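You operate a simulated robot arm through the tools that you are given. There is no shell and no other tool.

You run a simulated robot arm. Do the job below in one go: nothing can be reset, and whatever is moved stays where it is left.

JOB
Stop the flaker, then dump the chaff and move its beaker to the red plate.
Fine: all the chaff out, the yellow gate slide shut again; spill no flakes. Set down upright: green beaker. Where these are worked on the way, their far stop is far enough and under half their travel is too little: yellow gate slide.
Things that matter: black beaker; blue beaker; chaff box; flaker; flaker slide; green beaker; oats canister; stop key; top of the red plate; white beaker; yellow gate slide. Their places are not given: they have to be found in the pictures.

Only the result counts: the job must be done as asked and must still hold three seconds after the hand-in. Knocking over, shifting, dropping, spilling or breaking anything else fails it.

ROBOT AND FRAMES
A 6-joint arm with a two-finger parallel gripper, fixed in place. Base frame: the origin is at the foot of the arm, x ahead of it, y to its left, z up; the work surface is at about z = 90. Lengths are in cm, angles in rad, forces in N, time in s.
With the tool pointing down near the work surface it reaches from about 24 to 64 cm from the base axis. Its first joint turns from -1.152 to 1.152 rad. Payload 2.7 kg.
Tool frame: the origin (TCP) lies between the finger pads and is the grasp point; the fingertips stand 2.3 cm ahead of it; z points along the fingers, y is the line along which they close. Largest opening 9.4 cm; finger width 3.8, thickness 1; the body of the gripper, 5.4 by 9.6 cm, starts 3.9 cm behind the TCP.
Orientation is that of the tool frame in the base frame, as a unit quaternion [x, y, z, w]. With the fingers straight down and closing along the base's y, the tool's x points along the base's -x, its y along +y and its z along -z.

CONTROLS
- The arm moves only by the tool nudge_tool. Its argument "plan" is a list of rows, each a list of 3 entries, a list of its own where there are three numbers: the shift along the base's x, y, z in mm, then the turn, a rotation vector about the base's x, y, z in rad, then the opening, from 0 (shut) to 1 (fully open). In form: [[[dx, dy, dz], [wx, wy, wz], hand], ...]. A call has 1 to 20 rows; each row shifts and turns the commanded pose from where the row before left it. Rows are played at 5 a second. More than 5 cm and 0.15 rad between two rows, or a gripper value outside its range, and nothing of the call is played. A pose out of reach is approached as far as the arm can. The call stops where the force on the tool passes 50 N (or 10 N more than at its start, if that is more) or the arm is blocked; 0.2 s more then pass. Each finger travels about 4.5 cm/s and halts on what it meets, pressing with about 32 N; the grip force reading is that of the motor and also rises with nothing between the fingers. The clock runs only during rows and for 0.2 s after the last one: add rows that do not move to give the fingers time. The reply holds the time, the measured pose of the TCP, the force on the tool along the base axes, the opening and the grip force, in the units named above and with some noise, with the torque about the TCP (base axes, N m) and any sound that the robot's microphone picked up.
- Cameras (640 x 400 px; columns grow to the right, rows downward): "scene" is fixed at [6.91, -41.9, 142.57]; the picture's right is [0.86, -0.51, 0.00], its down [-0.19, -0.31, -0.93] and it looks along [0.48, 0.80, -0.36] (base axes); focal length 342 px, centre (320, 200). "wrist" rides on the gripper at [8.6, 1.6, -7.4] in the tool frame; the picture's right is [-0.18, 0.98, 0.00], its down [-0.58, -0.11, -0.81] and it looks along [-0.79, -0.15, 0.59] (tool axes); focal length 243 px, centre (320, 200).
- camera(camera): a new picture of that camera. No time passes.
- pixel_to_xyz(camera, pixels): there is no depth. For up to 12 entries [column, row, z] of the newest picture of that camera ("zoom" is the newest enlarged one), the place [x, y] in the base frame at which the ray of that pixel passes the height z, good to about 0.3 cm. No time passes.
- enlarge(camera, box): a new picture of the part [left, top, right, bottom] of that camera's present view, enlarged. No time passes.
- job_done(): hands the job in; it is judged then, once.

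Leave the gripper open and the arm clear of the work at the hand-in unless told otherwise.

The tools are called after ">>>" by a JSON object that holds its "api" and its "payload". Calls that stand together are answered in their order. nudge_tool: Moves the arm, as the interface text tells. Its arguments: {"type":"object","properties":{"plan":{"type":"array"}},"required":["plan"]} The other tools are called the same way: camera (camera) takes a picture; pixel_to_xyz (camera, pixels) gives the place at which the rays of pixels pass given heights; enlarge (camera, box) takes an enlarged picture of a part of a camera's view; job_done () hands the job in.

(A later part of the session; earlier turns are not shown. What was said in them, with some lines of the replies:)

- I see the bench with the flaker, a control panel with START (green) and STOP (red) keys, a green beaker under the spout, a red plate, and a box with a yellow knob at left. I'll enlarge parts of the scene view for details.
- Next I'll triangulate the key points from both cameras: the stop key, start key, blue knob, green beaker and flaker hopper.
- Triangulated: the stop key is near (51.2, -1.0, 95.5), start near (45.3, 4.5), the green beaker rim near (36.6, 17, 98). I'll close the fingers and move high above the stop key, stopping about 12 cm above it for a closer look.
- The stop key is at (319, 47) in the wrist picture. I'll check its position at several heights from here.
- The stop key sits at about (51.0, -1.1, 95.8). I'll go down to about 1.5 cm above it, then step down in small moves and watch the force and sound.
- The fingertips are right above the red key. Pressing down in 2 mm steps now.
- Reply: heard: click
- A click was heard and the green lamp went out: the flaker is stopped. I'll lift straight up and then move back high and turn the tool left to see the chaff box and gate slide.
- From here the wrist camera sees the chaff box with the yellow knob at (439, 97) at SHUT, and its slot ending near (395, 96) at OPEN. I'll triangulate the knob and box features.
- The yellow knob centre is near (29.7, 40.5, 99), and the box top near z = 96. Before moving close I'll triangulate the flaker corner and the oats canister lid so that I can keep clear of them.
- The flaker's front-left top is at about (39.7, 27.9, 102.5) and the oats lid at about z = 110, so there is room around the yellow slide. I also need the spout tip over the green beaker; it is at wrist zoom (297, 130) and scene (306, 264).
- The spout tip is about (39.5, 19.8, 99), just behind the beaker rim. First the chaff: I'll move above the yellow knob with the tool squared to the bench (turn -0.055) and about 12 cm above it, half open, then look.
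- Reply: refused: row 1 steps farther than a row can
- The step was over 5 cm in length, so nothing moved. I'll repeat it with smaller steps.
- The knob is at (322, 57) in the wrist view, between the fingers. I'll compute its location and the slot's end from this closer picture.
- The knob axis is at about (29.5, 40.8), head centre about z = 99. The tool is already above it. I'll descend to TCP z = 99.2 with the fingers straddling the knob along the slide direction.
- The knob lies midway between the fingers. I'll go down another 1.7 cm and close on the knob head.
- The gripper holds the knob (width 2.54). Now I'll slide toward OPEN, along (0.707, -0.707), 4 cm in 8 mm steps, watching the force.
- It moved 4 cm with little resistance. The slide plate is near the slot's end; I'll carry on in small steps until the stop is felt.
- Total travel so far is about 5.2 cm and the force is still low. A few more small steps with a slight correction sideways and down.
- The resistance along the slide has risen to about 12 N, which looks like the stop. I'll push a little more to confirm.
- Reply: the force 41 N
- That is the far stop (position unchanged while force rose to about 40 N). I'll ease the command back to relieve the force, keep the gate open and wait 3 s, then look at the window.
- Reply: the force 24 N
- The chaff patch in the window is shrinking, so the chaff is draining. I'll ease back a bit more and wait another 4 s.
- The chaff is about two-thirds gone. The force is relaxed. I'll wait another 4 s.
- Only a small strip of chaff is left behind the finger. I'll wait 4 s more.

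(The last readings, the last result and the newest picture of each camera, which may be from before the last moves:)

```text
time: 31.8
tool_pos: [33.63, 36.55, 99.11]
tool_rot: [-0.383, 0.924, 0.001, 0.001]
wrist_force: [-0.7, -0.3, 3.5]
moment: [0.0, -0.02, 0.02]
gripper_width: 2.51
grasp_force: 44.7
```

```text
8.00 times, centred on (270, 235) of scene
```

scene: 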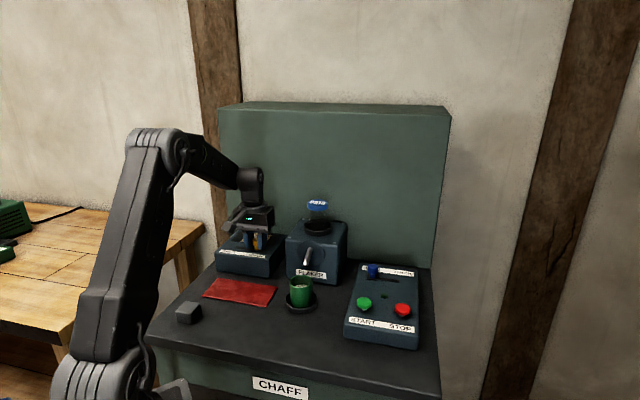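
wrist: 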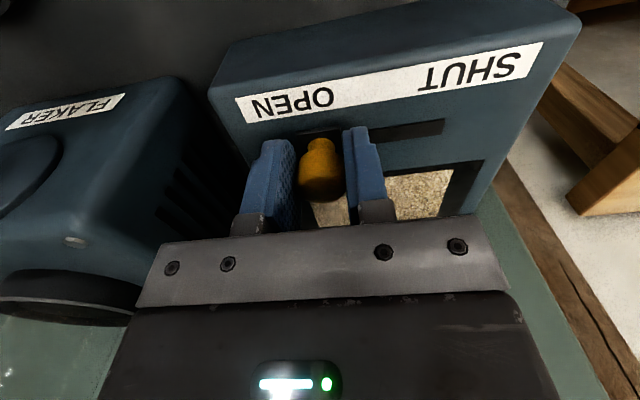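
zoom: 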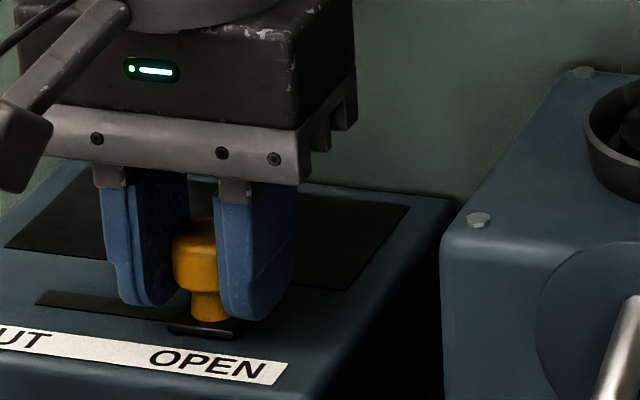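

No chaff is visible now, but a sliver could hide behind the finger. I'll wait 3 more seconds, then open the fingers and lift to see the whole window.

>>> {"api": "nudge_tool", "payload": {"plan": [[[0, 0, 0], [0, 0, 0], 0.1], [[0, 0, 0], [0, 0, 0], 0.1], [[0, 0, 0], [0, 0, 0], 0.1], [[0, 0, 0], [0, 0, 0], 0.1], [[0, 0, 0], [0, 0, 0], 0.1], [[0, 0, 0], [0, 0, 0], 0.1], [[0, 0, 0], [0, 0, 0], 0.1], [[0, 0, 0], [0, 0, 0], 0.1], [[0, 0, 0], [0, 0, 0], 0.1], [[0, 0, 0], [0, 0, 0], 0.3], [[0, 0, 0], [0, 0, 0], 0.5], [[0, 0, 0], [0, 0, 0], 0.5], [[0, 0, 0], [0, 0, 0], 0.5], [[0, 0, 20], [0, 0, 0], 0.5], [[0, 0, 40], [0, 0, 0], 0.5], [[0, 0, 40], [0, 0, 0], 0.5], [[0, 0, 20], [0, 0, 0], 0.5], [[0, 0, 0], [0, 0, 0], 0.5]]}}

>>> {"api": "camera", "payload": {"camera": "wrist"}}

>>> {"api": "enlarge", "payload": {"camera": "wrist", "box": [200, 0, 560, 200]}}

>>> {"api": "enlarge", "payload": {"camera": "scene", "box": [200, 190, 360, 290]}}

```text
time: 35.6
tool_pos: [33.76, 36.42, 111.12]
tool_rot: [-0.382, 0.924, 0.0, 0.002]
wrist_force: [-0.2, 0.2, -0.5]
moment: [0.03, 0.01, -0.02]
gripper_width: 4.7
grasp_force: 0.1
```

```text
taken
```

wrist: 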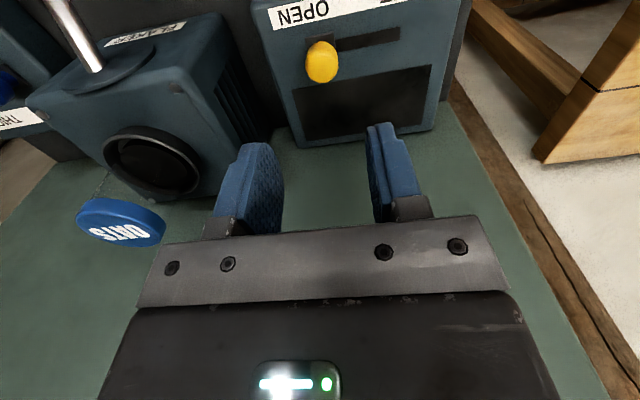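

```text
1.78 times, centred on (380, 100) of wrist
```

zoom: 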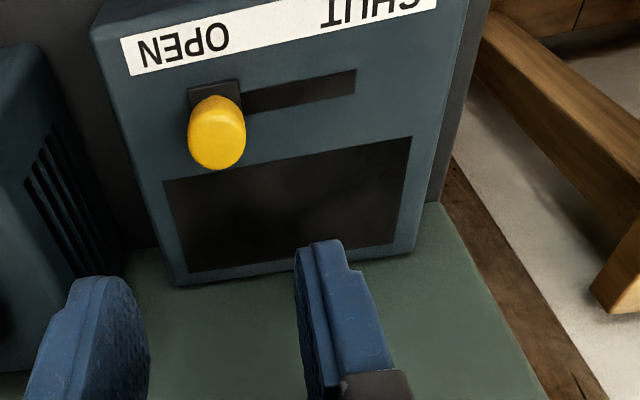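

```text
4.00 times, centred on (280, 240) of scene
```

zoom: 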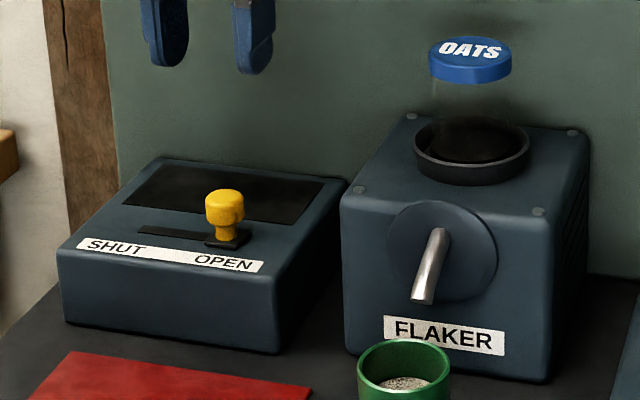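

The window is completely dark: all chaff is out. Now I'll go back down on the knob, grip it and slide it back toward SHUT.

>>> {"api": "nudge_tool", "payload": {"plan": [[[-1, 1, -40], [0, 0, 0], 0.5], [[0, 0, -40], [0, 0, 0], 0.5], [[0, 0, -25], [0, 0, 0], 0.5], [[0, 0, -15], [0, 0, 0], 0.5], [[0, 0, 0], [0, 0, 0], 0.5], [[0, 0, 0], [0, 0, 0], 0.35], [[0, 0, 0], [0, 0, 0], 0.28], [[0, 0, 0], [0, 0, 0], 0.2], [[0, 0, 0], [0, 0, 0], 0.1], [[0, 0, 0], [0, 0, 0], 0.1]]}}

>>> {"api": "enlarge", "payload": {"camera": "scene", "box": [190, 190, 310, 290]}}

```text
time: 37.8
tool_pos: [33.6, 36.63, 99.19]
tool_rot: [-0.383, 0.924, 0.001, 0.0]
wrist_force: [1.5, -1.3, -3.0]
moment: [0.04, -0.06, -0.02]
gripper_width: 2.54
grasp_force: 45.3
```

```text
4.00 times, centred on (250, 240) of scene
```

zoom: 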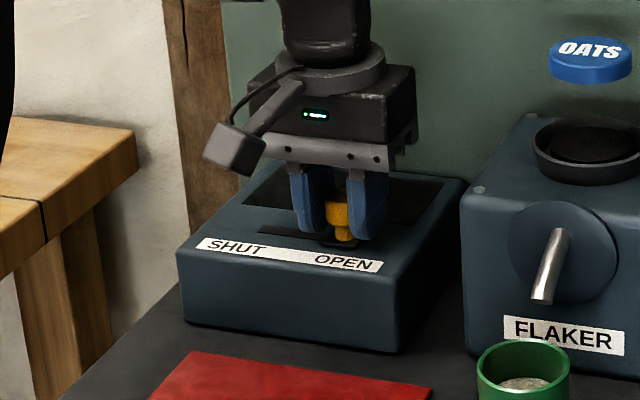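

Gripped again (2.54). Sliding back toward SHUT: 5.2 cm first.

>>> {"api": "nudge_tool", "payload": {"plan": [[[-6.3, 6.1, 0], [0, 0, 0], 0.1], [[-6.3, 6.1, 0], [0, 0, 0], 0.1], [[-6.3, 6.1, 0], [0, 0, 0], 0.1], [[-6.3, 6.1, 0], [0, 0, 0], 0.1], [[-6.3, 6.1, 0], [0, 0, 0], 0.1], [[-5, 4.8, 0], [0, 0, 0], 0.1], [[0, 0, 0], [0, 0, 0], 0.1]]}}

>>> {"api": "enlarge", "payload": {"camera": "scene", "box": [190, 190, 310, 290]}}

```text
time: 39.4
tool_pos: [29.89, 40.32, 99.1]
tool_rot: [-0.382, 0.924, 0.002, 0.002]
wrist_force: [12.8, 11.8, -21.5]
moment: [0.12, -0.17, 0.01]
gripper_width: 2.53
grasp_force: 45.2
```

```text
4.00 times, centred on (250, 240) of scene
```

zoom: 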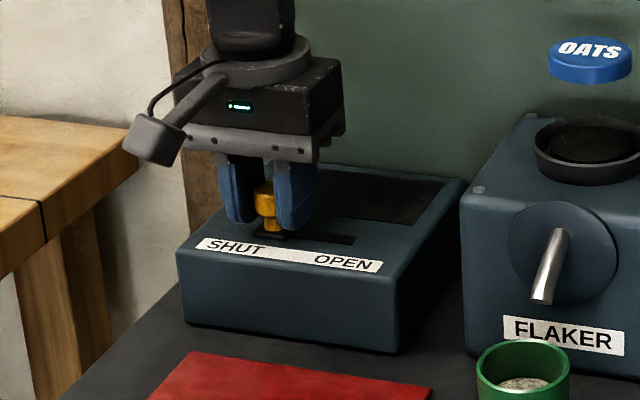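

The force shows a sideways (17 N) and upward strain, so I'll relax the command by about 2 mm in those directions while continuing toward SHUT.

>>> {"api": "nudge_tool", "payload": {"plan": [[[1.2, 1.2, -1.5], [0, 0, 0], 0.1], [[-1.5, 2.3, -1], [0, 0, 0], 0.1], [[0, 0, 0], [0, 0, 0], 0.1]]}}

```text
time: 40.2
tool_pos: [29.76, 40.6, 99.29]
tool_rot: [-0.383, 0.924, 0.0, 0.001]
wrist_force: [-5.6, -5.4, 6.9]
moment: [-0.56, 0.61, -0.01]
gripper_width: 2.52
grasp_force: 45.6
```

Nearly at the start position. A few more small steps to reach the SHUT stop.

>>> {"api": "nudge_tool", "payload": {"plan": [[[-2, 1.2, -0.3], [0, 0, 0], 0.1], [[-1.4, 1.4, 0], [0, 0, 0], 0.1], [[-1.4, 1.4, 0], [0, 0, 0], 0.1], [[0, 0, 0], [0, 0, 0], 0.1]]}}

>>> {"api": "enlarge", "payload": {"camera": "scene", "box": [190, 190, 310, 290]}}

```text
time: 41.2
tool_pos: [29.42, 40.79, 99.09]
tool_rot: [-0.382, 0.924, 0.001, 0.004]
wrist_force: [2.2, -22.2, 29.6]
moment: [-0.36, -0.06, -0.09]
gripper_width: 2.55
grasp_force: 44.9
```

```text
4.00 times, centred on (250, 240) of scene
```

zoom: 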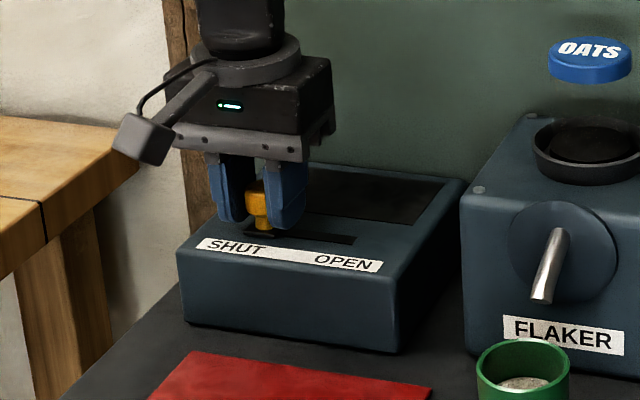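

The slide now pushes back about 17 N in the opening direction, so the SHUT stop is reached. There is 30 N upward on the tool; I'll relax z by 3 mm and v slightly, with one more small push to confirm.

>>> {"api": "nudge_tool", "payload": {"plan": [[[-0.8, -0.8, 2.5], [0, 0, 0], 0.1], [[-1, 1, 1], [0, 0, 0], 0.1], [[0, 0, 0], [0, 0, 0], 0.1]]}}

>>> {"api": "enlarge", "payload": {"camera": "wrist", "box": [100, 50, 460, 250]}}

```text
time: 42.0
tool_pos: [29.52, 40.7, 99.28]
tool_rot: [-0.383, 0.924, -0.002, 0.003]
wrist_force: [27.1, -10.9, -5.6]
moment: [0.79, -1.13, -0.06]
gripper_width: 2.57
grasp_force: 44.9
```

```text
1.78 times, centred on (280, 150) of wrist
```

zoom: 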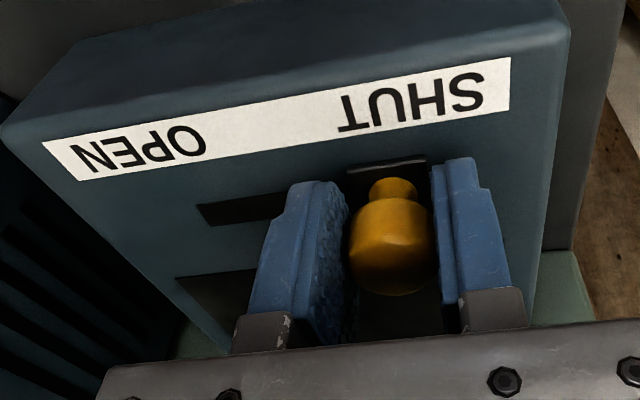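

The SHUT stop is confirmed (about 27 N with no further motion). I'll relieve the strain, open the fingers and lift clear.

>>> {"api": "nudge_tool", "payload": {"plan": [[[1.8, -0.9, -0.5], [0, 0, 0], 0.1], [[0, 0, 0], [0, 0, 0], 0.1]]}}

```text
time: 42.6
tool_pos: [29.49, 40.8, 99.13]
tool_rot: [-0.382, 0.924, 0.0, 0.001]
wrist_force: [20.9, -5.5, -9.7]
moment: [0.41, -0.79, -0.05]
gripper_width: 2.53
grasp_force: 45.2
```

Still about 19 N along the slide; relaxing a little more before releasing.

>>> {"api": "nudge_tool", "payload": {"plan": [[[2.4, -0.4, -1], [0, 0, 0], 0.1], [[0, 0, 0], [0, 0, 0], 0.1]]}}

```text
time: 43.2
tool_pos: [29.43, 40.89, 99.23]
tool_rot: [-0.384, 0.924, 0.0, -0.001]
wrist_force: [-1.9, -7.0, -0.9]
moment: [-0.12, -0.07, 0.04]
gripper_width: 2.56
grasp_force: 45.3
```

The force is small now (a few N). Opening the fingers evenly and lifting straight up 12 cm, then I'll check the slide.

>>> {"api": "nudge_tool", "payload": {"plan": [[[0, 0, 0], [0, 0, 0], 0.3], [[0, 0, 0], [0, 0, 0], 0.4], [[0, 0, 0], [0, 0, 0], 0.5], [[0, 0, 0], [0, 0, 0], 0.5], [[0, 0, 20], [0, 0, 0], 0.5], [[0, 0, 40], [0, 0, 0], 0.5], [[0, 0, 40], [0, 0, 0], 0.5], [[0, 0, 30], [0, 0, 0], 0.5], [[0, 0, 0], [0, 0, 0], 0.5]]}}

>>> {"api": "camera", "payload": {"camera": "wrist"}}

>>> {"api": "enlarge", "payload": {"camera": "scene", "box": [200, 190, 360, 290]}}

>>> {"api": "camera", "payload": {"camera": "scene"}}

```text
time: 45.2
tool_pos: [29.74, 40.82, 112.14]
tool_rot: [-0.383, 0.924, 0.001, 0.002]
wrist_force: [0.6, -0.8, -0.3]
moment: [0.03, 0.0, -0.02]
gripper_width: 4.69
grasp_force: 0.1
```

```text
taken
```

wrist: 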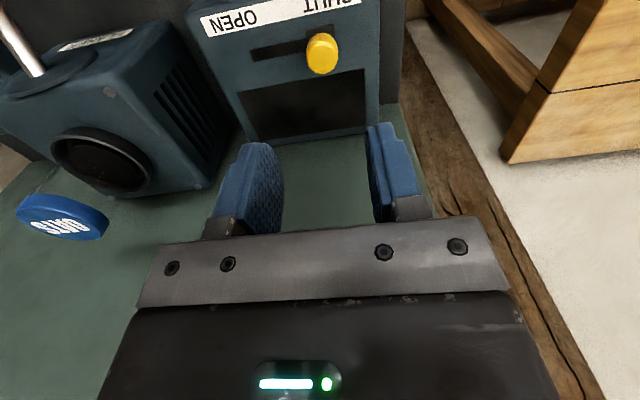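

```text
4.00 times, centred on (280, 240) of scene
```

zoom: 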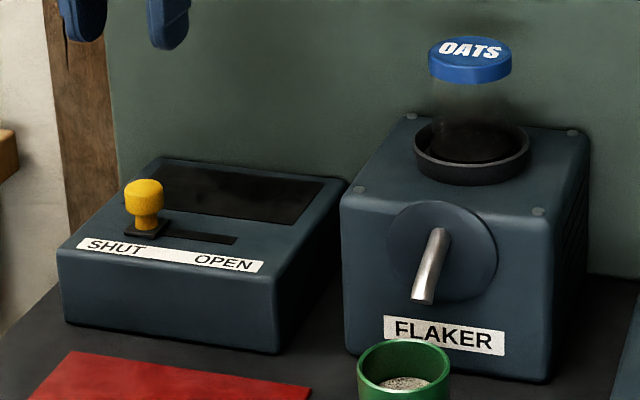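

```text
taken
```

scene: 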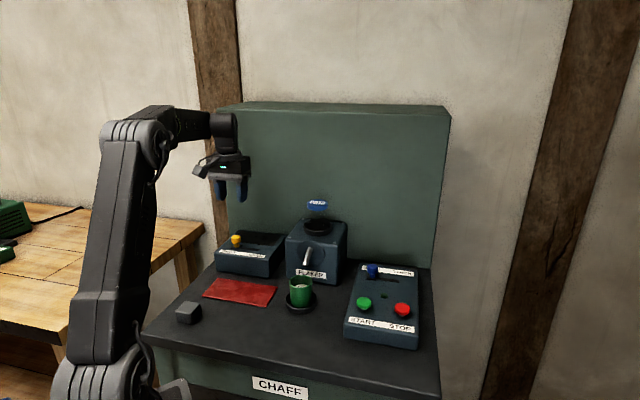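

The yellow slide is back at SHUT and the window is empty. Next is the green beaker: I'll rise, travel over to above it, open to about 7 cm, and look down from z ≈ 112.

>>> {"api": "nudge_tool", "payload": {"plan": [[[0, 0, 40], [0, 0, 0], 0.5], [[0, 0, 40], [0, 0, 0], 0.5], [[12.2, -46.5, 0], [0, 0, 0], 0.6], [[12.2, -46.5, 0], [0, 0, 0], 0.7], [[12.2, -46.5, 0], [0, 0, 0], 0.75], [[12.2, -46.5, 0], [0, 0, 0], 0.75], [[12.2, -46.5, 0], [0, 0, 0], 0.75], [[0, -5, -40], [0, 0, 0], 0.75], [[0, 0, -40], [0, 0, 0], 0.75], [[0, 0, 0], [0, 0, 0], 0.75]]}}

>>> {"api": "camera", "payload": {"camera": "wrist"}}

>>> {"api": "camera", "payload": {"camera": "scene"}}

>>> {"api": "enlarge", "payload": {"camera": "scene", "box": [260, 180, 380, 320]}}

```text
time: 47.4
tool_pos: [35.76, 17.18, 112.14]
tool_rot: [-0.383, 0.924, 0.001, 0.002]
wrist_force: [0.0, -0.7, -0.7]
moment: [0.0, 0.0, 0.03]
gripper_width: 7.03
grasp_force: 0.2
```

```text
taken
```

wrist: 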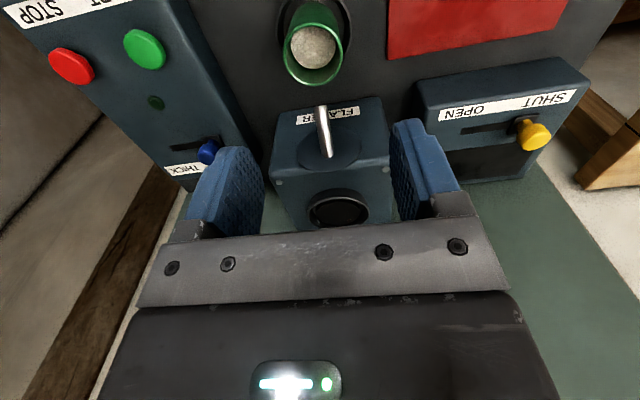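

```text
taken
```

scene: 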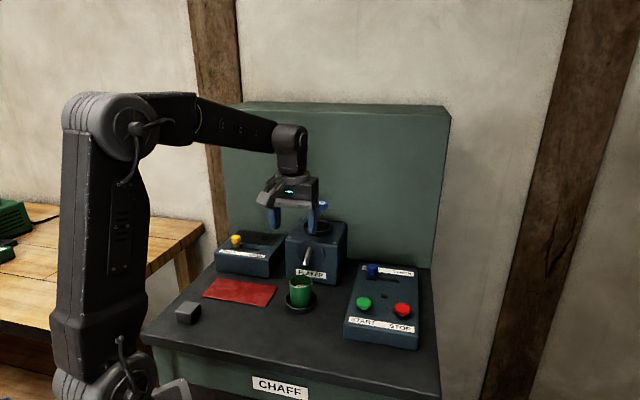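

```text
2.86 times, centred on (320, 250) of scene
```

zoom: 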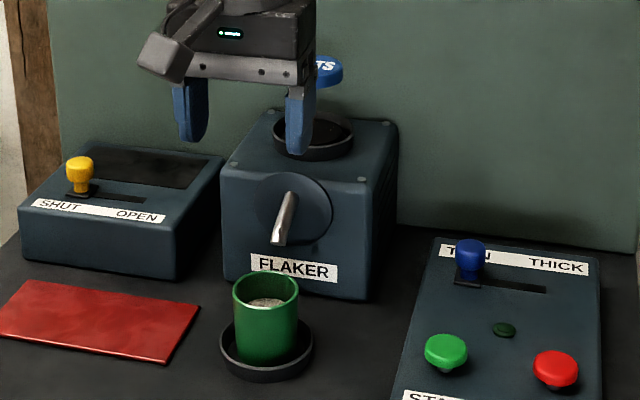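

The beaker appears at about (313, 50) in the wrist view. I'll enlarge it to measure the rim, saucer and spout tip accurately.

>>> {"api": "enlarge", "payload": {"camera": "wrist", "box": [240, 0, 400, 170]}}

>>> {"api": "enlarge", "payload": {"camera": "scene", "box": [270, 250, 330, 320]}}

```text
2.35 times, centred on (320, 85) of wrist
```

zoom: 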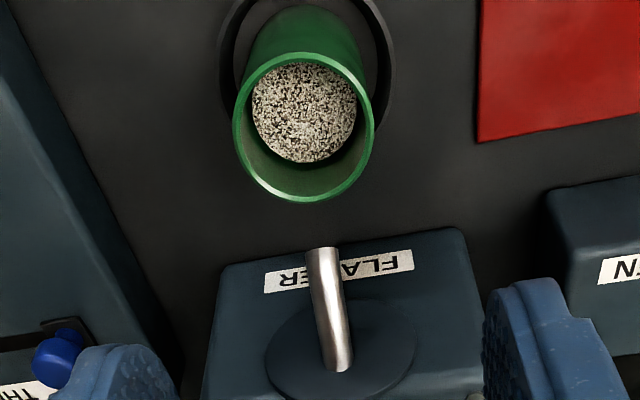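

```text
5.71 times, centred on (300, 285) of scene
```

zoom: 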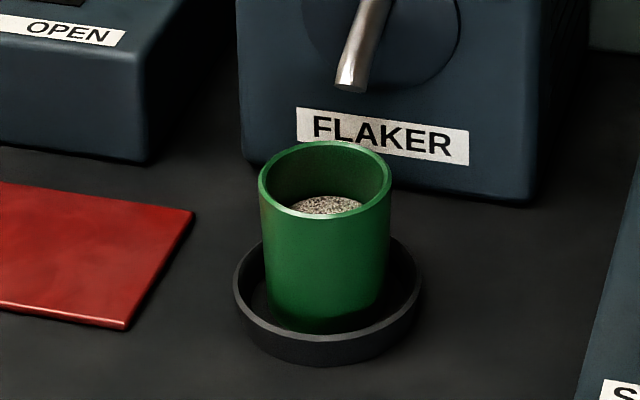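

>>> {"api": "pixel_to_xyz", "payload": {"camera": "wrist", "pixels": [[313, 54.2, 96], [313, 54.2, 97], [313, 54.2, 98], [313, 54.2, 99], [320.9, 107.5, 97], [320.9, 107.5, 98], [320.9, 107.5, 99], [320.9, 107.5, 100]]}}

>>> {"api": "pixel_to_xyz", "payload": {"camera": "scene", "pixels": [[300.9, 281.3, 96], [300.9, 281.3, 97], [300.9, 281.3, 98], [300.9, 281.3, 99], [305.6, 264.9, 97], [305.6, 264.9, 98], [305.6, 264.9, 99], [305.6, 264.9, 100], [301.4, 301, 91]]}}

```text
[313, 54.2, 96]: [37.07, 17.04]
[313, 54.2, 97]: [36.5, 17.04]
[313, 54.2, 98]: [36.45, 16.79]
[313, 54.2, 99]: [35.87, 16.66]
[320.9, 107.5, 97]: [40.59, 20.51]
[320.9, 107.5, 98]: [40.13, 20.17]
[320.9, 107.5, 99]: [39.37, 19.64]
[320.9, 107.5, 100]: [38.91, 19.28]
```

```text
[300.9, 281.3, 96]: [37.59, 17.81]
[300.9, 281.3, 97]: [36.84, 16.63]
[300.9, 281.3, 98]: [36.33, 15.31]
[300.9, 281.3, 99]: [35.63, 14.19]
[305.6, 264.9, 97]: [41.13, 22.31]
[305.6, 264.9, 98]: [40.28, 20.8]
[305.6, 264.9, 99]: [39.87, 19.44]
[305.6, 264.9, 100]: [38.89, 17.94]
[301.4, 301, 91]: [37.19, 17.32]
```

The rim centre is at about (36.85, 17.0), z = 96.7, diameter 5.3 cm; the spout tip front at about v = 41.8 behind it, so a vertical grip centred 4 mm toward the front keeps about 1.3 cm clearance. I'll move over it and down to z = 101 first and check.

>>> {"api": "nudge_tool", "payload": {"plan": [[[8.2, -4.4, 0], [0, 0, 0], 0.75], [[0, 0, -40], [0, 0, 0], 0.75], [[0, 0, -40], [0, 0, 0], 0.75], [[0, 0, -31], [0, 0, 0], 0.75], [[0, 0, 0], [0, 0, 0], 0.75]]}}

>>> {"api": "camera", "payload": {"camera": "wrist"}}

>>> {"api": "enlarge", "payload": {"camera": "scene", "box": [250, 220, 350, 320]}}

```text
time: 48.6
tool_pos: [36.45, 16.76, 101.03]
tool_rot: [-0.383, 0.924, 0.0, 0.001]
wrist_force: [0.4, 0.1, 0.7]
moment: [0.0, -0.04, 0.0]
gripper_width: 7.04
grasp_force: 0.1
```

```text
taken
```

wrist: 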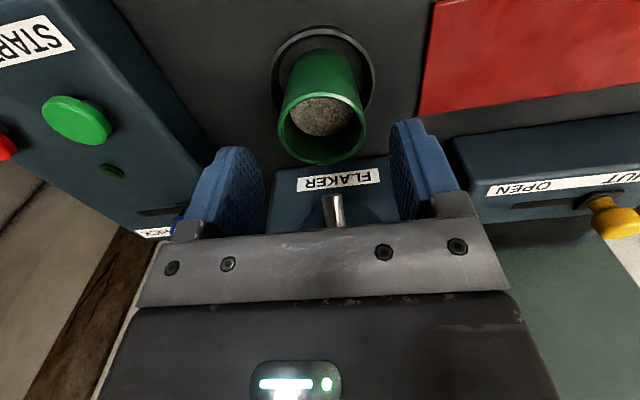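

```text
4.00 times, centred on (300, 270) of scene
```

zoom: 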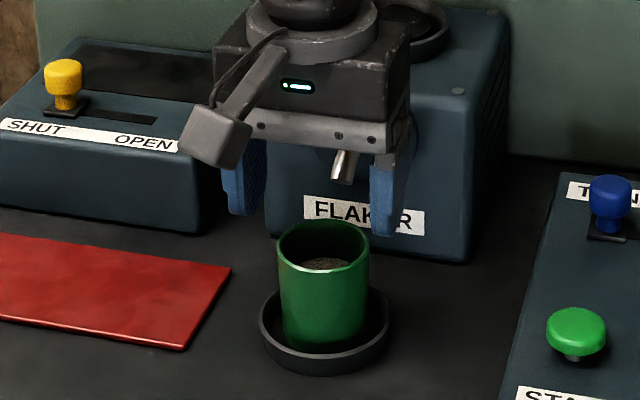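

The beaker sits centred between the fingers. I'll verify the rim centre from this closer view before going down.

>>> {"api": "pixel_to_xyz", "payload": {"camera": "wrist", "pixels": [[322, 120, 96], [322, 120, 96.7], [322, 120, 97.5], [336, 200, 98.5], [278, 120, 96.7], [366, 118, 96.7]]}}

>>> {"api": "enlarge", "payload": {"camera": "wrist", "box": [220, 0, 420, 240]}}

```text
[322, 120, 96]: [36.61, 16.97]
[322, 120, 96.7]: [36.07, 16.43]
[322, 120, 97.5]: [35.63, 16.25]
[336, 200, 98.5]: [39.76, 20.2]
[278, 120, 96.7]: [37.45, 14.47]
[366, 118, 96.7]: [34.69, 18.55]
```

```text
1.67 times, centred on (320, 120) of wrist
```

zoom: 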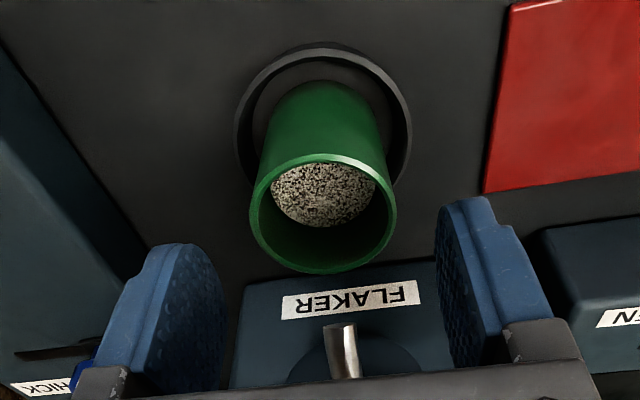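

Rim centre about (36.65, 16.95), well centred along the closing direction. Descending to z = 94.7 with the fingers outside the beaker, watching for contact.

>>> {"api": "nudge_tool", "payload": {"plan": [[[0, 0, -25], [0, 0, 0], 0.75], [[0, 0, -20], [0, 0, 0], 0.75], [[0, 0, -10], [0, 0, 0], 0.75], [[0, 0, -8], [0, 0, 0], 0.75], [[0, 0, 0], [0, 0, 0], 0.75]]}}

>>> {"api": "camera", "payload": {"camera": "wrist"}}

>>> {"api": "enlarge", "payload": {"camera": "scene", "box": [250, 220, 350, 320]}}

```text
time: 49.8
tool_pos: [36.52, 16.7, 94.83]
tool_rot: [-0.383, 0.924, 0.001, 0.001]
wrist_force: [0.1, 0.3, -0.1]
moment: [-0.03, 0.01, -0.03]
gripper_width: 7.06
grasp_force: 0.0
```

```text
taken
```

wrist: 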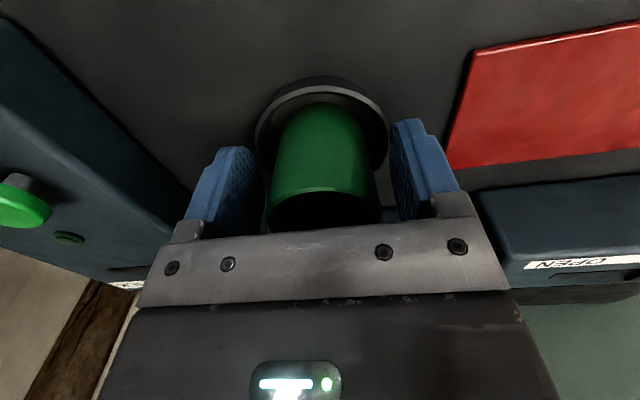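

```text
4.00 times, centred on (300, 270) of scene
```

zoom: 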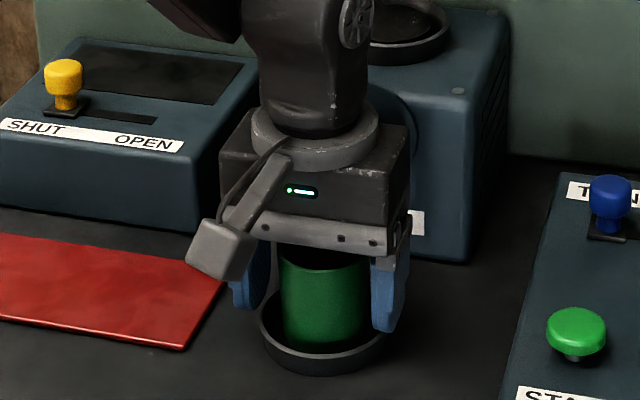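

No contact; the beaker is between the fingers. I'll close slowly onto it.

>>> {"api": "nudge_tool", "payload": {"plan": [[[0, 0, 0], [0, 0, 0], 0.7], [[0, 0, 0], [0, 0, 0], 0.67], [[0, 0, 0], [0, 0, 0], 0.64], [[0, 0, 0], [0, 0, 0], 0.62], [[0, 0, 0], [0, 0, 0], 0.6], [[0, 0, 0], [0, 0, 0], 0.58], [[0, 0, 0], [0, 0, 0], 0.56], [[0, 0, 0], [0, 0, 0], 0.54], [[0, 0, 0], [0, 0, 0], 0.5], [[0, 0, 0], [0, 0, 0], 0.45], [[0, 0, 0], [0, 0, 0], 0.45]]}}

>>> {"api": "camera", "payload": {"camera": "wrist"}}

>>> {"api": "enlarge", "payload": {"camera": "scene", "box": [250, 220, 350, 320]}}

```text
time: 52.2
tool_pos: [36.57, 16.72, 94.76]
tool_rot: [-0.383, 0.924, 0.001, 0.001]
wrist_force: [0.0, 0.1, -0.1]
moment: [0.02, 0.01, 0.0]
gripper_width: 5.32
grasp_force: 32.3
```

```text
taken
```

wrist: 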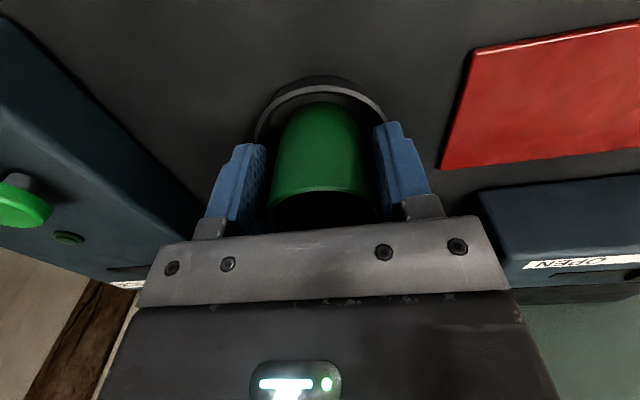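

```text
4.00 times, centred on (300, 270) of scene
```

zoom: 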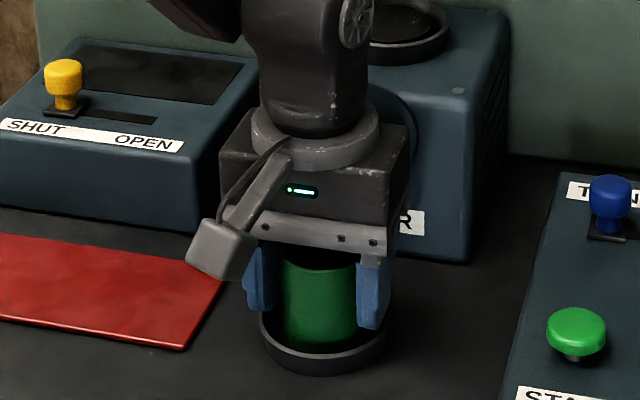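

The beaker is gripped at 5.32 cm. I'll lift gently by 2 cm straight up and check.

>>> {"api": "nudge_tool", "payload": {"plan": [[[0, 0, 3], [0, 0, 0], 0.45], [[0, 0, 5], [0, 0, 0], 0.45], [[0, 0, 6], [0, 0, 0], 0.45], [[0, 0, 6], [0, 0, 0], 0.45], [[0, 0, 0], [0, 0, 0], 0.45]]}}

>>> {"api": "camera", "payload": {"camera": "wrist"}}

>>> {"api": "enlarge", "payload": {"camera": "scene", "box": [250, 220, 350, 320]}}

```text
time: 53.4
tool_pos: [36.57, 16.65, 96.76]
tool_rot: [-0.383, 0.924, 0.001, 0.0]
wrist_force: [0.2, -0.7, -1.7]
moment: [-0.03, -0.01, -0.01]
gripper_width: 5.32
grasp_force: 32.1
```

```text
taken
```

wrist: 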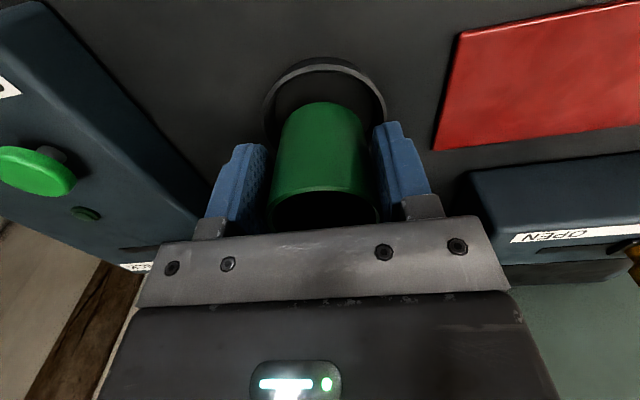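

```text
4.00 times, centred on (300, 270) of scene
```

zoom: 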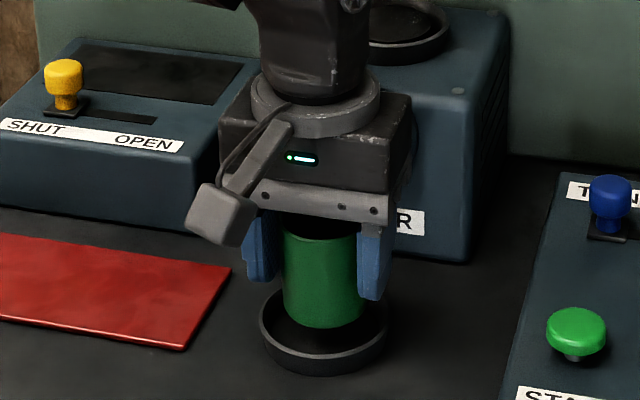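

The beaker is lifted clean out of the saucer, which stays put. I'll move forward away from the spout while rising, then smoothly across to above the red plate centre (about 26.5, 29.8).

>>> {"api": "nudge_tool", "payload": {"plan": [[[-2, -2, 4], [0, 0, 0], 0.45], [[-4, -4, 8], [0, 0, 0], 0.45], [[-5, -5, 10], [0, 0, 0], 0.45], [[-3, -3, 10], [0, 0, 0], 0.45], [[-2, 2, 8], [0, 0, 0], 0.45], [[-4, 7, 5], [0, 0, 0], 0.45], [[-7.5, 12.6, 0], [0, 0, 0], 0.45], [[-7.5, 12.6, 0], [0, 0, 0], 0.45], [[-7.5, 12.6, 0], [0, 0, 0], 0.45], [[-7.5, 12.6, 0], [0, 0, 0], 0.45], [[-7.5, 12.6, 0], [0, 0, 0], 0.45], [[-7.5, 12.6, 0], [0, 0, 0], 0.45], [[-7.5, 12.6, 0], [0, 0, 0], 0.45], [[-7.5, 12.6, 0], [0, 0, 0], 0.45], [[-7.5, 12.6, 0], [0, 0, 0], 0.45], [[-7, 12, 0], [0, 0, 0], 0.45], [[-4, 7, 0], [0, 0, 0], 0.45], [[-2, 3, 0], [0, 0, 0], 0.45], [[0, 0, 0], [0, 0, 0], 0.45]]}}

>>> {"api": "camera", "payload": {"camera": "wrist"}}

>>> {"api": "camera", "payload": {"camera": "scene"}}

>>> {"api": "enlarge", "payload": {"camera": "scene", "box": [180, 220, 340, 330]}}

```text
time: 57.4
tool_pos: [26.49, 29.62, 101.25]
tool_rot: [-0.383, 0.924, 0.0, 0.001]
wrist_force: [-0.2, 0.0, -0.7]
moment: [0.0, 0.02, 0.0]
gripper_width: 5.33
grasp_force: 32.5
```

```text
taken
```

wrist: 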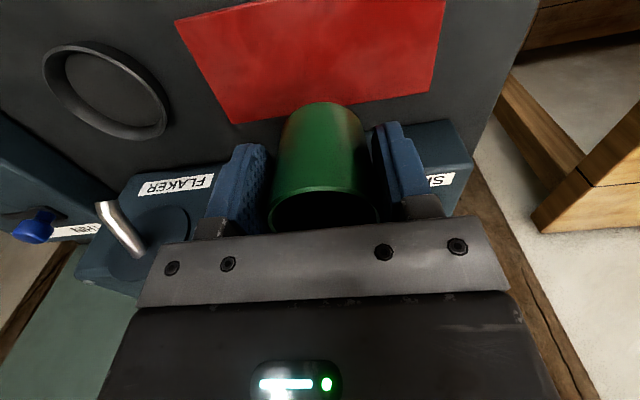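

```text
taken
```

scene: 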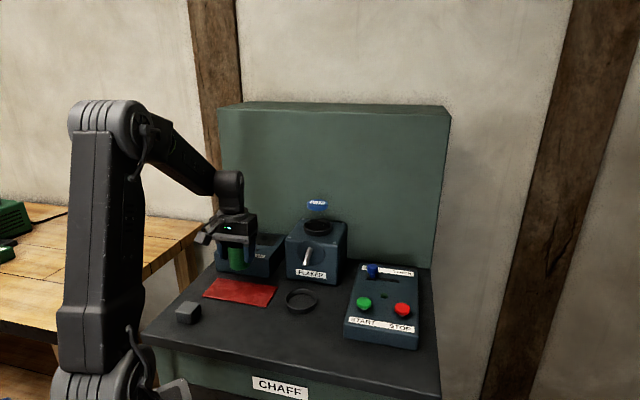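

```text
3.64 times, centred on (260, 275) of scene
```

zoom: 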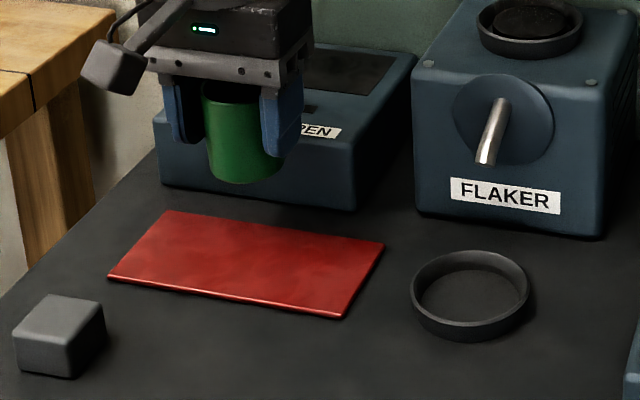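

The beaker is held above the plate region. I'll check the plate's corners from both views to confirm the landing spot.

>>> {"api": "pixel_to_xyz", "payload": {"camera": "wrist", "pixels": [[232, 124, 90.5], [428, 95, 90.5], [175, 21, 90.5], [445, 1, 90.5]]}}

>>> {"api": "pixel_to_xyz", "payload": {"camera": "zoom", "pixels": [[168, 210, 90.5], [384, 243, 90.5], [108, 275, 90.5], [343, 317, 90.5]]}}

```text
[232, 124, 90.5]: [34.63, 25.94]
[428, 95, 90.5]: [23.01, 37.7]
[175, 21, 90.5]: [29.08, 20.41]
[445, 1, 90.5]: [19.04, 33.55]
```

```text
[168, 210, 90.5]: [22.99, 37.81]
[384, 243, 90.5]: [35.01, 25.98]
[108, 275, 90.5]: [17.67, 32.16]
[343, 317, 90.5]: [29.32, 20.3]
```

The plate centre is about (26.2, 29.1). I'll shift 8 mm toward the front to centre the beaker and lower to z ≈ 96.5, then step down gently.

>>> {"api": "nudge_tool", "payload": {"plan": [[[-3, -3, -5], [0, 0, 0], 0.45], [[-3, -3, -10], [0, 0, 0], 0.45], [[0, 0, -12], [0, 0, 0], 0.45], [[0, 0, -10], [0, 0, 0], 0.45], [[0, 0, -8], [0, 0, 0], 0.45], [[0, 0, -3], [0, 0, 0], 0.45], [[0, 0, 0], [0, 0, 0], 0.45]]}}

>>> {"api": "enlarge", "payload": {"camera": "scene", "box": [180, 230, 300, 320]}}

>>> {"api": "camera", "payload": {"camera": "wrist"}}

```text
time: 59.0
tool_pos: [25.83, 28.99, 96.51]
tool_rot: [-0.383, 0.924, 0.001, 0.002]
wrist_force: [0.1, -0.4, -0.6]
moment: [-0.01, 0.05, -0.02]
gripper_width: 5.34
grasp_force: 32.2
```

```text
4.44 times, centred on (240, 275) of scene
```

zoom: 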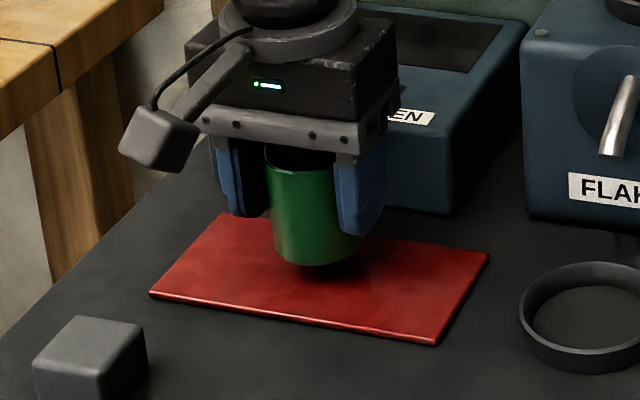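

```text
taken
```

wrist: 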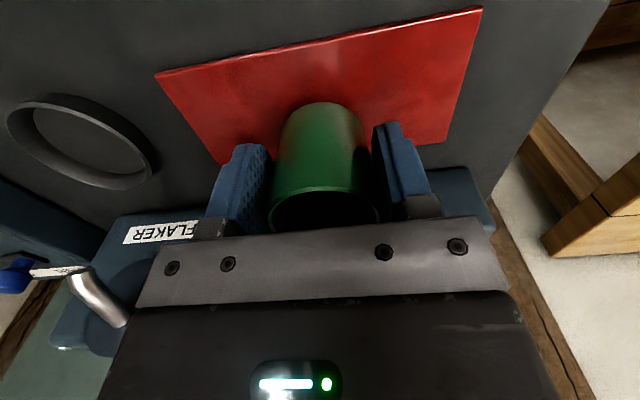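

The beaker hangs above the middle of the plate, upright. I'll step down 2–3 mm at a time until it touches.

>>> {"api": "nudge_tool", "payload": {"plan": [[[0, 0, -4], [0, 0, 0], 0.45], [[0, 0, -4], [0, 0, 0], 0.45], [[0, 0, -2], [0, 0, 0], 0.45], [[0, 0, -2], [0, 0, 0], 0.45], [[0, 0, 0], [0, 0, 0], 0.45]]}}

>>> {"api": "enlarge", "payload": {"camera": "scene", "box": [180, 230, 300, 320]}}

```text
time: 60.2
tool_pos: [25.91, 29.04, 95.19]
tool_rot: [-0.383, 0.924, 0.001, 0.001]
wrist_force: [-0.9, -0.5, -2.5]
moment: [0.01, 0.01, 0.0]
gripper_width: 5.3
grasp_force: 32.1
```

```text
4.44 times, centred on (240, 275) of scene
```

zoom: 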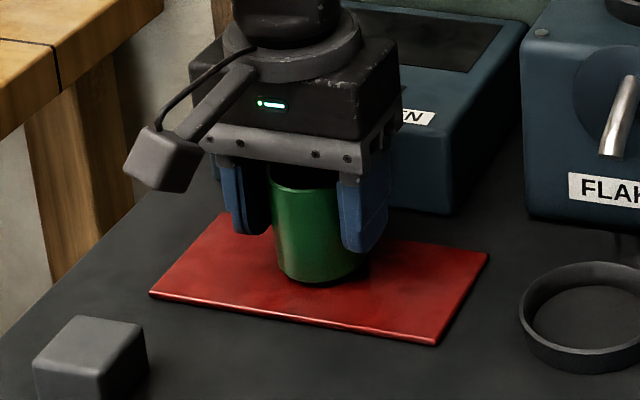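

No contact yet (force about -2.5 N is just the weight). I'll keep going down 1.5 mm at a time.

>>> {"api": "nudge_tool", "payload": {"plan": [[[0, 0, -1.5], [0, 0, 0], 0.45], [[0, 0, -1.5], [0, 0, 0], 0.45], [[0, 0, 0], [0, 0, 0], 0.45]]}}

>>> {"api": "enlarge", "payload": {"camera": "scene", "box": [200, 240, 280, 310]}}

```text
time: 61.0
tool_pos: [25.85, 29.08, 94.93]
tool_rot: [-0.382, 0.924, 0.001, 0.002]
wrist_force: [0.0, 0.3, -1.9]
moment: [0.03, -0.01, 0.01]
gripper_width: 5.34
grasp_force: 31.9
```

```text
5.71 times, centred on (240, 275) of scene
```

zoom: 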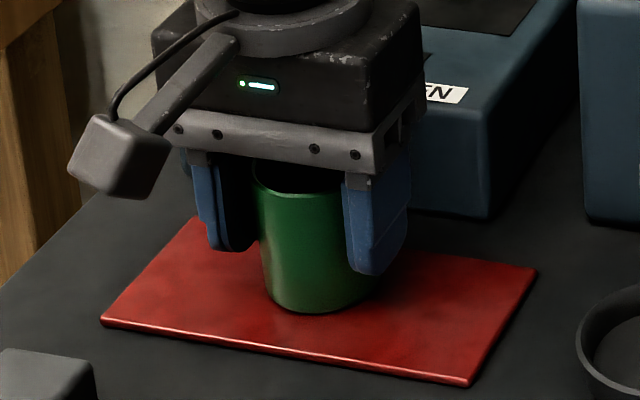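

Still hanging (-1.9 N). Continuing down in 1 mm steps.

>>> {"api": "nudge_tool", "payload": {"plan": [[[0, 0, -1], [0, 0, 0], 0.45], [[0, 0, -1], [0, 0, 0], 0.45], [[0, 0, 0], [0, 0, 0], 0.45]]}}

```text
time: 61.8
tool_pos: [25.95, 28.95, 94.8]
tool_rot: [-0.382, 0.924, 0.001, 0.002]
wrist_force: [-3.3, -2.9, 9.4]
moment: [-0.09, 0.14, 0.02]
gripper_width: 5.34
grasp_force: 31.8
```

Contact: the plate now pushes up with about 9 N. I'll ease 1 mm up to relieve it, then open the fingers slowly.

>>> {"api": "nudge_tool", "payload": {"plan": [[[0, 0, 0.8], [0, 0, 0], 0.45], [[0, 0, 0], [0, 0, 0], 0.45]]}}

```text
time: 62.4
tool_pos: [25.92, 29.03, 94.84]
tool_rot: [-0.382, 0.924, 0.001, 0.0]
wrist_force: [0.6, 0.5, -1.3]
moment: [0.02, 0.01, -0.03]
gripper_width: 5.31
grasp_force: 32.1
```

The beaker is just resting on the plate. I'll lower 0.4 mm and open the fingers gradually.

>>> {"api": "nudge_tool", "payload": {"plan": [[[0, 0, -0.4], [0, 0, 0], 0.45], [[0, 0, 0], [0, 0, 0], 0.58], [[0, 0, 0], [0, 0, 0], 0.6], [[0, 0, 0], [0, 0, 0], 0.64], [[0, 0, 0], [0, 0, 0], 0.7], [[0, 0, 0], [0, 0, 0], 0.76], [[0, 0, 0], [0, 0, 0], 0.8], [[0, 0, 0], [0, 0, 0], 0.8]]}}

>>> {"api": "camera", "payload": {"camera": "wrist"}}

>>> {"api": "enlarge", "payload": {"camera": "scene", "box": [200, 240, 280, 310]}}

```text
time: 64.2
tool_pos: [25.89, 29.08, 94.81]
tool_rot: [-0.383, 0.924, 0.0, 0.002]
wrist_force: [-0.9, 0.5, -0.2]
moment: [0.01, 0.02, -0.01]
gripper_width: 7.53
grasp_force: 0.0
```

```text
taken
```

wrist: 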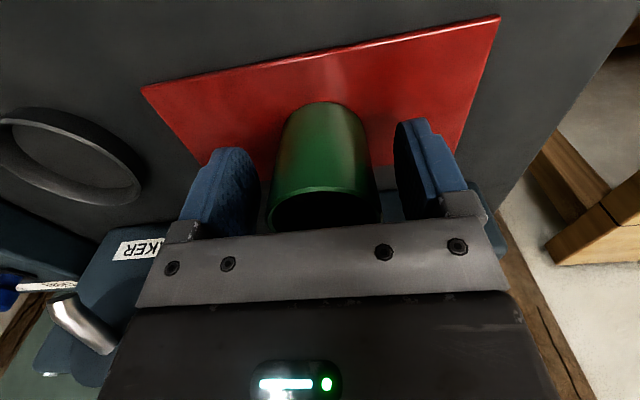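

```text
5.71 times, centred on (240, 275) of scene
```

zoom: 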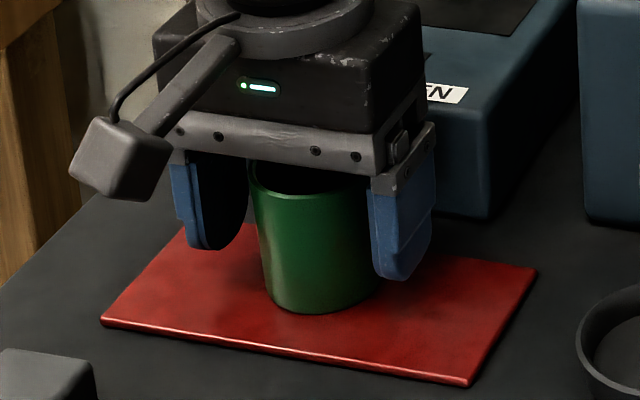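

The fingers are clear of the beaker, which stands upright on the plate. I'll lift straight up, slowly at first, and then move away high.

>>> {"api": "nudge_tool", "payload": {"plan": [[[0, 0, 8], [0, 0, 0], 0.8], [[0, 0, 15], [0, 0, 0], 0.8], [[0, 0, 25], [0, 0, 0], 0.8], [[0, 0, 40], [0, 0, 0], 0.8], [[0, 0, 45], [0, 0, 0], 1.0], [[0, 0, 45], [0, 0, 0], 1.0], [[0, 0, 45], [0, 0, 0], 1.0], [[0, 0, 45], [0, 0, 0], 1.0], [[0, 0, 45], [0, 0, 0], 1.0], [[0, 0, 0], [0, 0, 0], 1.0]]}}

>>> {"api": "camera", "payload": {"camera": "wrist"}}

>>> {"api": "camera", "payload": {"camera": "scene"}}

>>> {"api": "enlarge", "payload": {"camera": "scene", "box": [190, 200, 350, 320]}}

>>> {"api": "enlarge", "payload": {"camera": "scene", "box": [320, 240, 480, 340]}}

```text
time: 66.4
tool_pos: [25.96, 29.0, 126.08]
tool_rot: [-0.383, 0.924, 0.001, 0.001]
wrist_force: [-0.6, -0.5, -0.6]
moment: [-0.02, 0.05, 0.01]
gripper_width: 9.41
grasp_force: 0.1
```

```text
taken
```

wrist: 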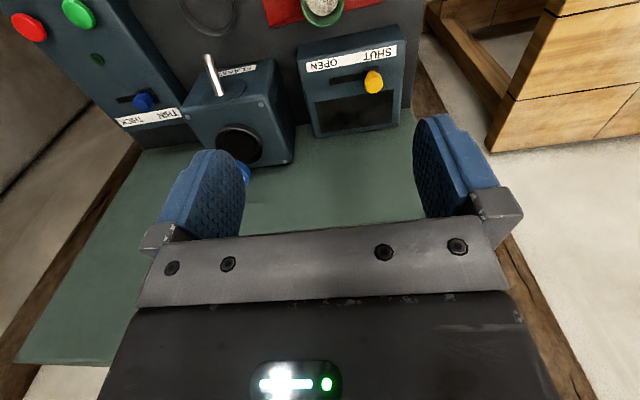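

```text
taken
```

scene: 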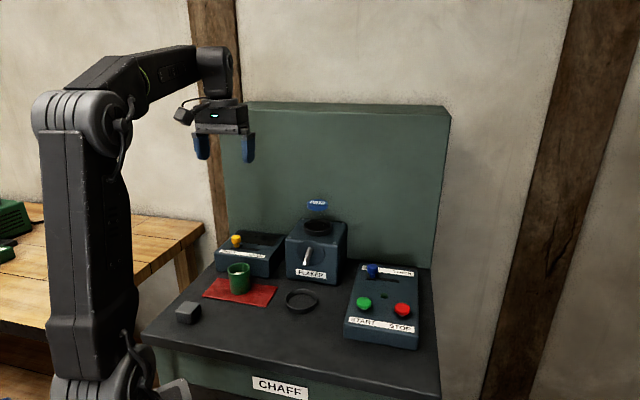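

```text
3.33 times, centred on (270, 260) of scene
```

zoom: 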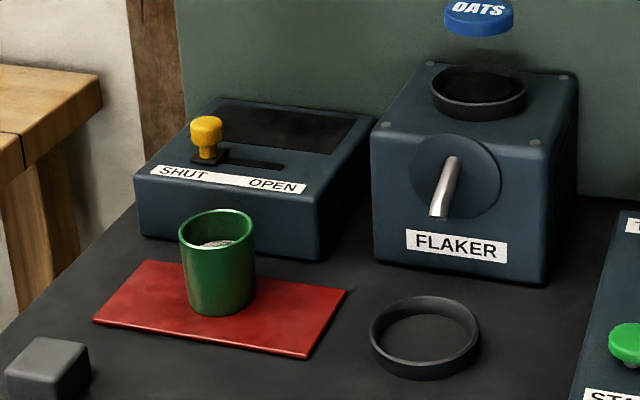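

```text
4.00 times, centred on (400, 290) of scene
```

zoom: 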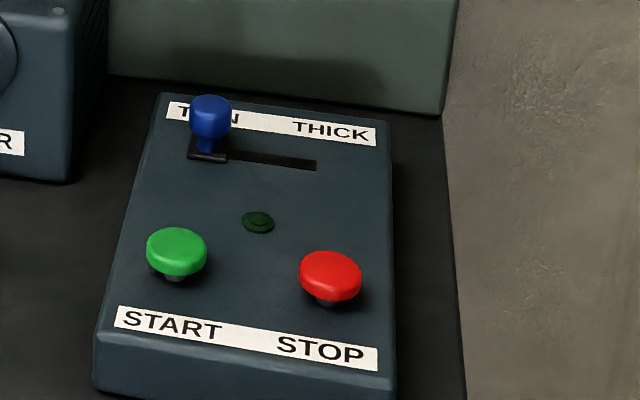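

Final check: the lamp is off (flaker stopped), the chaff window is dark (empty), and the yellow slide is at SHUT. The green beaker stands upright on the red plate with its flakes in it, and I see no spill. The saucer and blue slide are unmoved, the gripper is open, and the arm is high and clear. Handing in.

>>> {"api": "job_done", "payload": {}}

```text
The job is handed in.
```

I've handed the job in. The last pictures show every step done, but the hand-in reply did not say whether it passed.

- **Flaker:** it is stopped. The stop key clicked, and the green lamp went out and has stayed out.
- **Chaff:** it is all out. I slid the yellow gate to its far stop and held it open until the window was completely dark. I then closed it firmly against the SHUT stop, back in its starting position.
- **Green beaker:** it stands upright near the middle of the red plate with its flakes still in it. I could see none spilled.
- **Everything else:** the saucer the beaker stood in, the blue slide and the oats canister look unmoved. The gripper is open and the arm is raised clear of the bench.

The black, blue and white beakers on your list never showed up in any picture I took, so I couldn't check on them.
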